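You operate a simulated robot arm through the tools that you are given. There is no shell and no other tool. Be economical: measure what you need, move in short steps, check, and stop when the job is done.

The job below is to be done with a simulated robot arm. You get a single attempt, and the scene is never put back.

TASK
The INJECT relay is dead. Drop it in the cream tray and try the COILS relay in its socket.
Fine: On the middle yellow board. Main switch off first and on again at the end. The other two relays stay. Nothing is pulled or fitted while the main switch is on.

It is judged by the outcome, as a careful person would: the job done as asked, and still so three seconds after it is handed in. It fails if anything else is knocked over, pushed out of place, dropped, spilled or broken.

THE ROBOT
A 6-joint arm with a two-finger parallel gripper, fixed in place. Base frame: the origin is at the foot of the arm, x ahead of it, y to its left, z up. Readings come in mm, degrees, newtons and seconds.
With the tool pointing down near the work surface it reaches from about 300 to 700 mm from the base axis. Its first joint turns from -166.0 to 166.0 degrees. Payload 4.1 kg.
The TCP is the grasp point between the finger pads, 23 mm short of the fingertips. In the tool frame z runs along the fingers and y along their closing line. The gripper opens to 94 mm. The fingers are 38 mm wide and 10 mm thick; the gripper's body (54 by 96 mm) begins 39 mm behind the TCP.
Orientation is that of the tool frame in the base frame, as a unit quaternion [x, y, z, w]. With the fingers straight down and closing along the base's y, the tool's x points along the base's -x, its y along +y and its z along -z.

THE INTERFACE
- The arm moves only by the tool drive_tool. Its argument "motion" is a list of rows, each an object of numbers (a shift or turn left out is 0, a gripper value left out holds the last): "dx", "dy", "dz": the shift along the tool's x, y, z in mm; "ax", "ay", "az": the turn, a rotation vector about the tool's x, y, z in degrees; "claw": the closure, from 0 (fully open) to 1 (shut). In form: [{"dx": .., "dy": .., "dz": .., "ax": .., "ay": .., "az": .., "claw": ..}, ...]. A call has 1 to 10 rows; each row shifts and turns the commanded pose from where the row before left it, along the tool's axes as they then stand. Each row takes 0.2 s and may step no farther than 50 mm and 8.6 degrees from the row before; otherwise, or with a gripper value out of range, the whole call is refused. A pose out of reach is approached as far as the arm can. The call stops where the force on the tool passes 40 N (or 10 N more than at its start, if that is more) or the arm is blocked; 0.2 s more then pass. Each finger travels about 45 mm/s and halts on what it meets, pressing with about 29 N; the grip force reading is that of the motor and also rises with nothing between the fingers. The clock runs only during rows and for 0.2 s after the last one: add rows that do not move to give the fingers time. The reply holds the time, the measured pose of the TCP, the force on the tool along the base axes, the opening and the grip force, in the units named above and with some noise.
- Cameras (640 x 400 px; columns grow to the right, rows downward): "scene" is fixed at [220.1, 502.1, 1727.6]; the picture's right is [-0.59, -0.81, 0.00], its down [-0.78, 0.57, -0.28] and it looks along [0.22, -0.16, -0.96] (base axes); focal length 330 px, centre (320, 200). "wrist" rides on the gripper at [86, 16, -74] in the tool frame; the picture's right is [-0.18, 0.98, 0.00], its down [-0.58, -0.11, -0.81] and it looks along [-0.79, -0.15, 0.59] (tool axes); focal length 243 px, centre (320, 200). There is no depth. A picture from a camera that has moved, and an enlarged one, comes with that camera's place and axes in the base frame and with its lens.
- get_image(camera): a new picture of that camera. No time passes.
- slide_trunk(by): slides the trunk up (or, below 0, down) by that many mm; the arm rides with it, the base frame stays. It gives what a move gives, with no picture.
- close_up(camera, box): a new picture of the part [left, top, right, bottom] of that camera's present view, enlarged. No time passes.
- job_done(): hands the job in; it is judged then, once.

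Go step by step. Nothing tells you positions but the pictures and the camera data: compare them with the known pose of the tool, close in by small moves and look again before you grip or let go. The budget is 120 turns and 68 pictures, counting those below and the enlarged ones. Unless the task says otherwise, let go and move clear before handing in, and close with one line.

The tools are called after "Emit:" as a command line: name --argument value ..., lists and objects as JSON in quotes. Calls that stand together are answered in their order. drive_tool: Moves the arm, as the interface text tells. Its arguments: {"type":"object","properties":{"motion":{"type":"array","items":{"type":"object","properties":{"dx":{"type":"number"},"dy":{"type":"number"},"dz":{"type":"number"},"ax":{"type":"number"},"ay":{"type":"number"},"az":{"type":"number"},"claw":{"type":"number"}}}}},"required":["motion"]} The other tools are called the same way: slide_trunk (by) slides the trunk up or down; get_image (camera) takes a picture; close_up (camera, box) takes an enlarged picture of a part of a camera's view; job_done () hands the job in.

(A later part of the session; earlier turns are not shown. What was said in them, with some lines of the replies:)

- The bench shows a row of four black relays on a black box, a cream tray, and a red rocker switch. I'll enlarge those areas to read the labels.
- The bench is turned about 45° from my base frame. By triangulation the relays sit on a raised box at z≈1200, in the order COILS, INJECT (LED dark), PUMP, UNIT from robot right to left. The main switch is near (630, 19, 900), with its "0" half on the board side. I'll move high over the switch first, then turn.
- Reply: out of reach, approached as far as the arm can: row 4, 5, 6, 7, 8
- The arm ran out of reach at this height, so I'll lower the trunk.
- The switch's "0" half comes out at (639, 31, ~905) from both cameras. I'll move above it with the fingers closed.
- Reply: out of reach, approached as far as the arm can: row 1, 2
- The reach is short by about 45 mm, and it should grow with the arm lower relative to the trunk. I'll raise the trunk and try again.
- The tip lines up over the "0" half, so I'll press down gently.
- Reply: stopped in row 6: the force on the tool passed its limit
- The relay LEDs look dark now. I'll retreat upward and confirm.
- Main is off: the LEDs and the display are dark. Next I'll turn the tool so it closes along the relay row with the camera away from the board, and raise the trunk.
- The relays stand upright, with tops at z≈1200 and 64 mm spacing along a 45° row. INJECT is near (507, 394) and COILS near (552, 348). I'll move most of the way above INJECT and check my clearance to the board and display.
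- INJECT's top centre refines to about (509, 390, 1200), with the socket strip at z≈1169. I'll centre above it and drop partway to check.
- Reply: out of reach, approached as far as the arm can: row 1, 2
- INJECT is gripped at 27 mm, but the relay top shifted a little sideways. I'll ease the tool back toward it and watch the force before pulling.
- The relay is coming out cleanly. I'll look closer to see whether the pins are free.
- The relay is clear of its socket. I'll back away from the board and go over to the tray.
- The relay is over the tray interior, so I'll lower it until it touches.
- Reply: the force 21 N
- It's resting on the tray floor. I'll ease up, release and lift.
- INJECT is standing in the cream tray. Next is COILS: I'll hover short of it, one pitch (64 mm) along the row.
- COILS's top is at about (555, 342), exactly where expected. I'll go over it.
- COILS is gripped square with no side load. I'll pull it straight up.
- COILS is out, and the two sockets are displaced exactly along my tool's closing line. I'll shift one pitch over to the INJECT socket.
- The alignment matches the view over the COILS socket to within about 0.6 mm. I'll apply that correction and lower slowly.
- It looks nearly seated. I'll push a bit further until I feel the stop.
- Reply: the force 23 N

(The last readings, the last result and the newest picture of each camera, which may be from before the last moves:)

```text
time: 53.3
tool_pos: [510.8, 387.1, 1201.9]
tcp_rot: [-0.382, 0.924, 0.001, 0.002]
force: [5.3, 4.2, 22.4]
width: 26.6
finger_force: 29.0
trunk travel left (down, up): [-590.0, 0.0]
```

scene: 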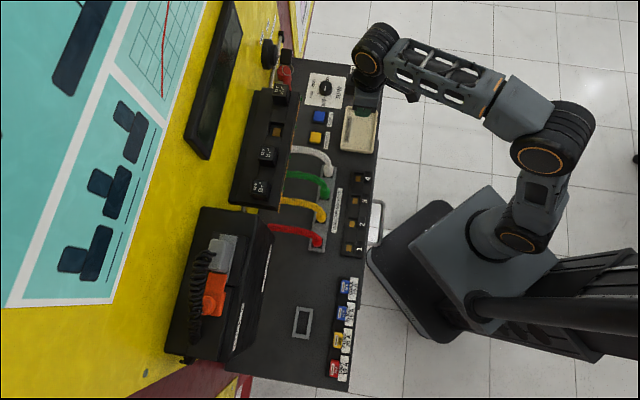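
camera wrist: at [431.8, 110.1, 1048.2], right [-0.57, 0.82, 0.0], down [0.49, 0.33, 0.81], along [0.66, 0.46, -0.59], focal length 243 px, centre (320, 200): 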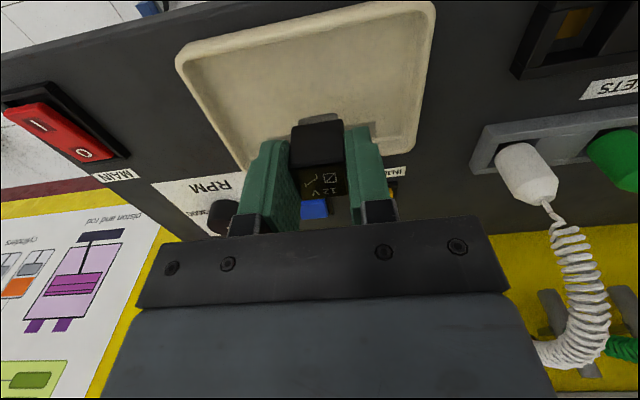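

It hit a firm stop at the seated height. I'll relax the load, release and retreat.

Emit:
drive_tool --motion '[{"dz": -2}, {"claw": 0.48}, {}, {}, {"dz": -10}, {"dz": -12}, {"dz": -8}, {"dx": 20, "dz": -8}, {"dx": 40, "dz": -10}, {}]'

Emit:
close_up --camera "wrist" --box '[180, 20, 500, 220]'

```text
time: 55.5
tool_pos: [466.1, 345.8, 1250.0]
tcp_rot: [-0.383, 0.924, 0.001, 0.0]
force: [0.1, 0.0, 0.0]
width: 48.7
finger_force: 0.1
trunk travel left (down, up): [-590.0, 0.0]
```

```text
2.00 times, centred on (340, 120) of wrist
camera zoom: at [392.7, 295.8, 1324.8], right [-0.57, 0.82, 0.0], down [0.49, 0.33, 0.81], along [0.66, 0.46, -0.59], focal length 485 px, centre (280, 360)
```

zoom: 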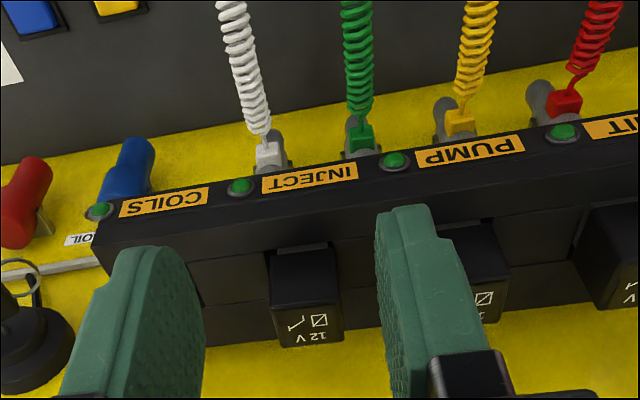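

COILS now sits in the INJECT socket level with its neighbours. I'll move back to the clear spot, turn the tool, and lower for the main switch.

Emit:
drive_tool --motion '[{"dx": 45}, {"dx": 28, "dy": -38, "claw": 1}, {"dx": 28, "dy": -38}, {"dx": 28, "dy": -38}, {"dx": 28, "dy": -38}, {"dx": 28, "dy": -38}, {"dx": 28, "dy": -38}, {"dx": 21, "dy": -38}, {"dy": -38}, {}]'

Emit:
slide_trunk --by -212

Emit:
drive_tool --motion '[{"az": 8.5}, {"az": 8.5}, {"az": 8.5}, {"az": 8.5}, {"az": 8.5}, {"az": 8.5}, {"az": 8.5}, {"az": 8.5}, {"az": 8.5}, {"az": 8.5}]'

Emit:
drive_tool --motion '[{"az": 5}, {}]'

```text
time: 57.7
tool_pos: [516.5, -35.7, 1249.3]
tcp_rot: [-0.384, 0.923, 0.0, 0.0]
force: [-0.1, 0.3, -0.2]
width: 0.0
finger_force: 28.7
trunk travel left (down, up): [-590.0, 0.0]
```

```text
time: 59.9
tool_pos: [515.1, -34.4, 1038.6]
tcp_rot: [-0.383, 0.924, 0.002, 0.0]
force: [0.7, -0.5, 0.4]
width: 0.0
finger_force: 28.6
trunk travel left (down, up): [-378.0, 212.0]
```

```text
time: 62.1
tool_pos: [516.4, -34.4, 1037.3]
tcp_rot: [0.343, 0.939, 0.0, -0.001]
force: [-0.2, 0.6, 0.1]
width: 0.0
finger_force: 28.8
trunk travel left (down, up): [-378.0, 212.0]
```

```text
time: 62.7
tool_pos: [516.2, -34.1, 1036.8]
tcp_rot: [0.383, 0.924, 0.001, 0.0]
force: [0.2, -0.2, 0.6]
width: 0.0
finger_force: 29.2
trunk travel left (down, up): [-378.0, 212.0]
```

Emit:
drive_tool --motion '[{"dx": -13, "dy": 34}, {"dx": -13, "dy": 34}, {"dx": -12.6, "dy": 34.5}, {"dz": 40}, {"dz": 40}, {}]'

Emit:
close_up --camera "wrist" --box '[180, 20, 500, 220]'

Emit:
close_up --camera "scene" --box '[310, 30, 430, 105]'

```text
time: 64.1
tool_pos: [614.5, 12.1, 957.8]
tcp_rot: [0.382, 0.924, 0.0, 0.0]
force: [0.8, -0.2, 0.1]
width: 0.0
finger_force: 29.3
trunk travel left (down, up): [-378.0, 212.0]
```

```text
2.00 times, centred on (340, 120) of wrist
camera zoom: at [563.3, 84.8, 1033.1], right [0.82, 0.57, 0.0], down [0.34, -0.49, 0.81], along [0.45, -0.66, -0.59], focal length 485 px, centre (280, 360)
```

zoom: 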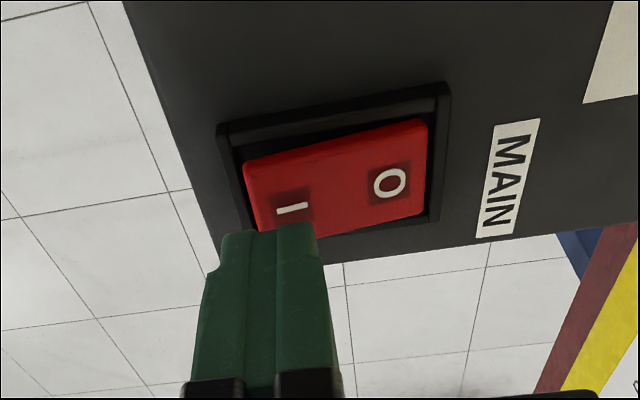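

```text
5.33 times, centred on (370, 68) of scene
camera zoom: at [220.1, 502.1, 1727.6], right [-0.59, -0.81, 0.0], down [-0.78, 0.57, -0.28], along [0.22, -0.16, -0.96], focal length 1759 px, centre (53, 907)
```

zoom: 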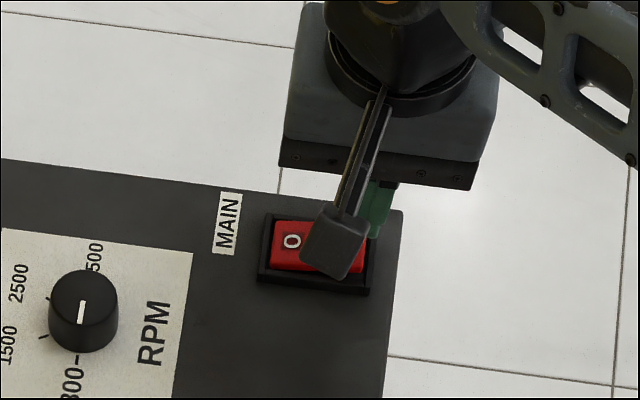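

Emit:
drive_tool --motion '[{"dz": 8}, {"dz": 5}, {"dz": 4}, {"dz": 4}, {"dz": 3}, {"dz": 3}, {"dz": 2}]'

Emit:
close_up --camera "scene" --box '[180, 20, 400, 200]'

```text
time: 65.8
tool_pos: [615.5, 10.6, 935.9]
tcp_rot: [0.382, 0.924, 0.004, 0.007]
force: [-11.2, -1.5, 15.2]
width: 0.0
finger_force: 28.7
trunk travel left (down, up): [-378.0, 212.0]
stopped in row 7: the force on the tool passed its limit (the readings are from after the stop); the commanded pose is now the measured one
```

```text
2.22 times, centred on (290, 110) of scene
camera zoom: at [220.1, 502.1, 1727.6], right [-0.59, -0.81, 0.0], down [-0.78, 0.57, -0.28], along [0.22, -0.16, -0.96], focal length 733 px, centre (387, 400)
```

zoom: 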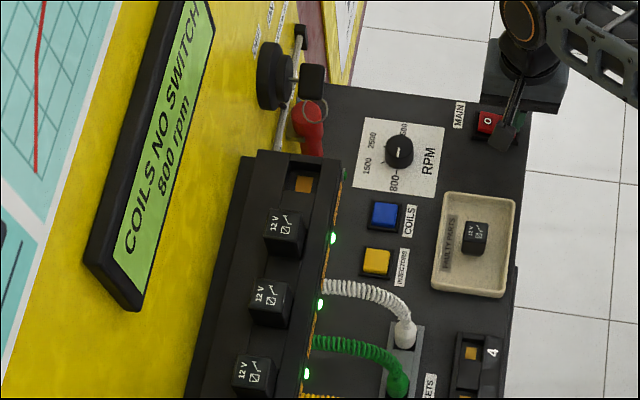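

The power is on and the INJECT LED is lit. The display now reads "COILS NO SWITCH", as expected with that socket empty. I'll lift clear and check that it holds.

Emit:
drive_tool --motion '[{"dz": -40}, {"dz": -40}, {"dy": -45}, {"dy": -45}, {}]'

Emit:
close_up --camera "scene" --box '[180, 20, 400, 220]'

```text
time: 67.0
tool_pos: [552.3, -54.6, 1012.4]
tcp_rot: [0.383, 0.924, 0.002, 0.005]
force: [-0.4, 0.3, 0.5]
width: 0.1
finger_force: 29.2
trunk travel left (down, up): [-378.0, 212.0]
```

```text
2.00 times, centred on (290, 120) of scene
camera zoom: at [220.1, 502.1, 1727.6], right [-0.59, -0.81, 0.0], down [-0.78, 0.57, -0.28], along [0.22, -0.16, -0.96], focal length 660 px, centre (380, 360)
```

zoom: 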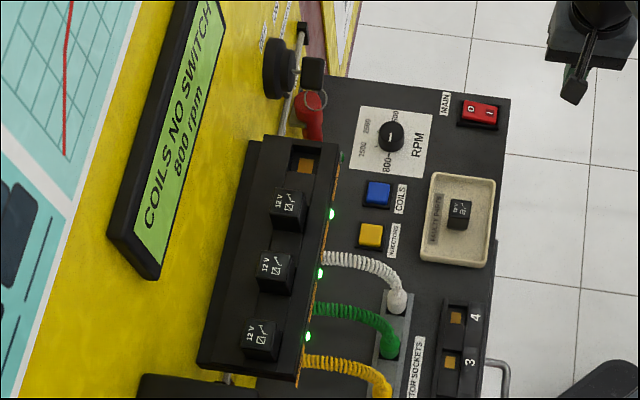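

The main switch stays on, INJECT, PUMP and UNIT are lit, and the dead relay is in the cream tray with the arm clear, so I'm handing in.

Emit:
job_done

```text
The job is handed in.
```

The dead INJECT relay is in the cream tray and the COILS relay is in the INJECT socket with its LED lit. I switched main off before pulling anything and back on at the end, and the PUMP and UNIT relays were not touched.
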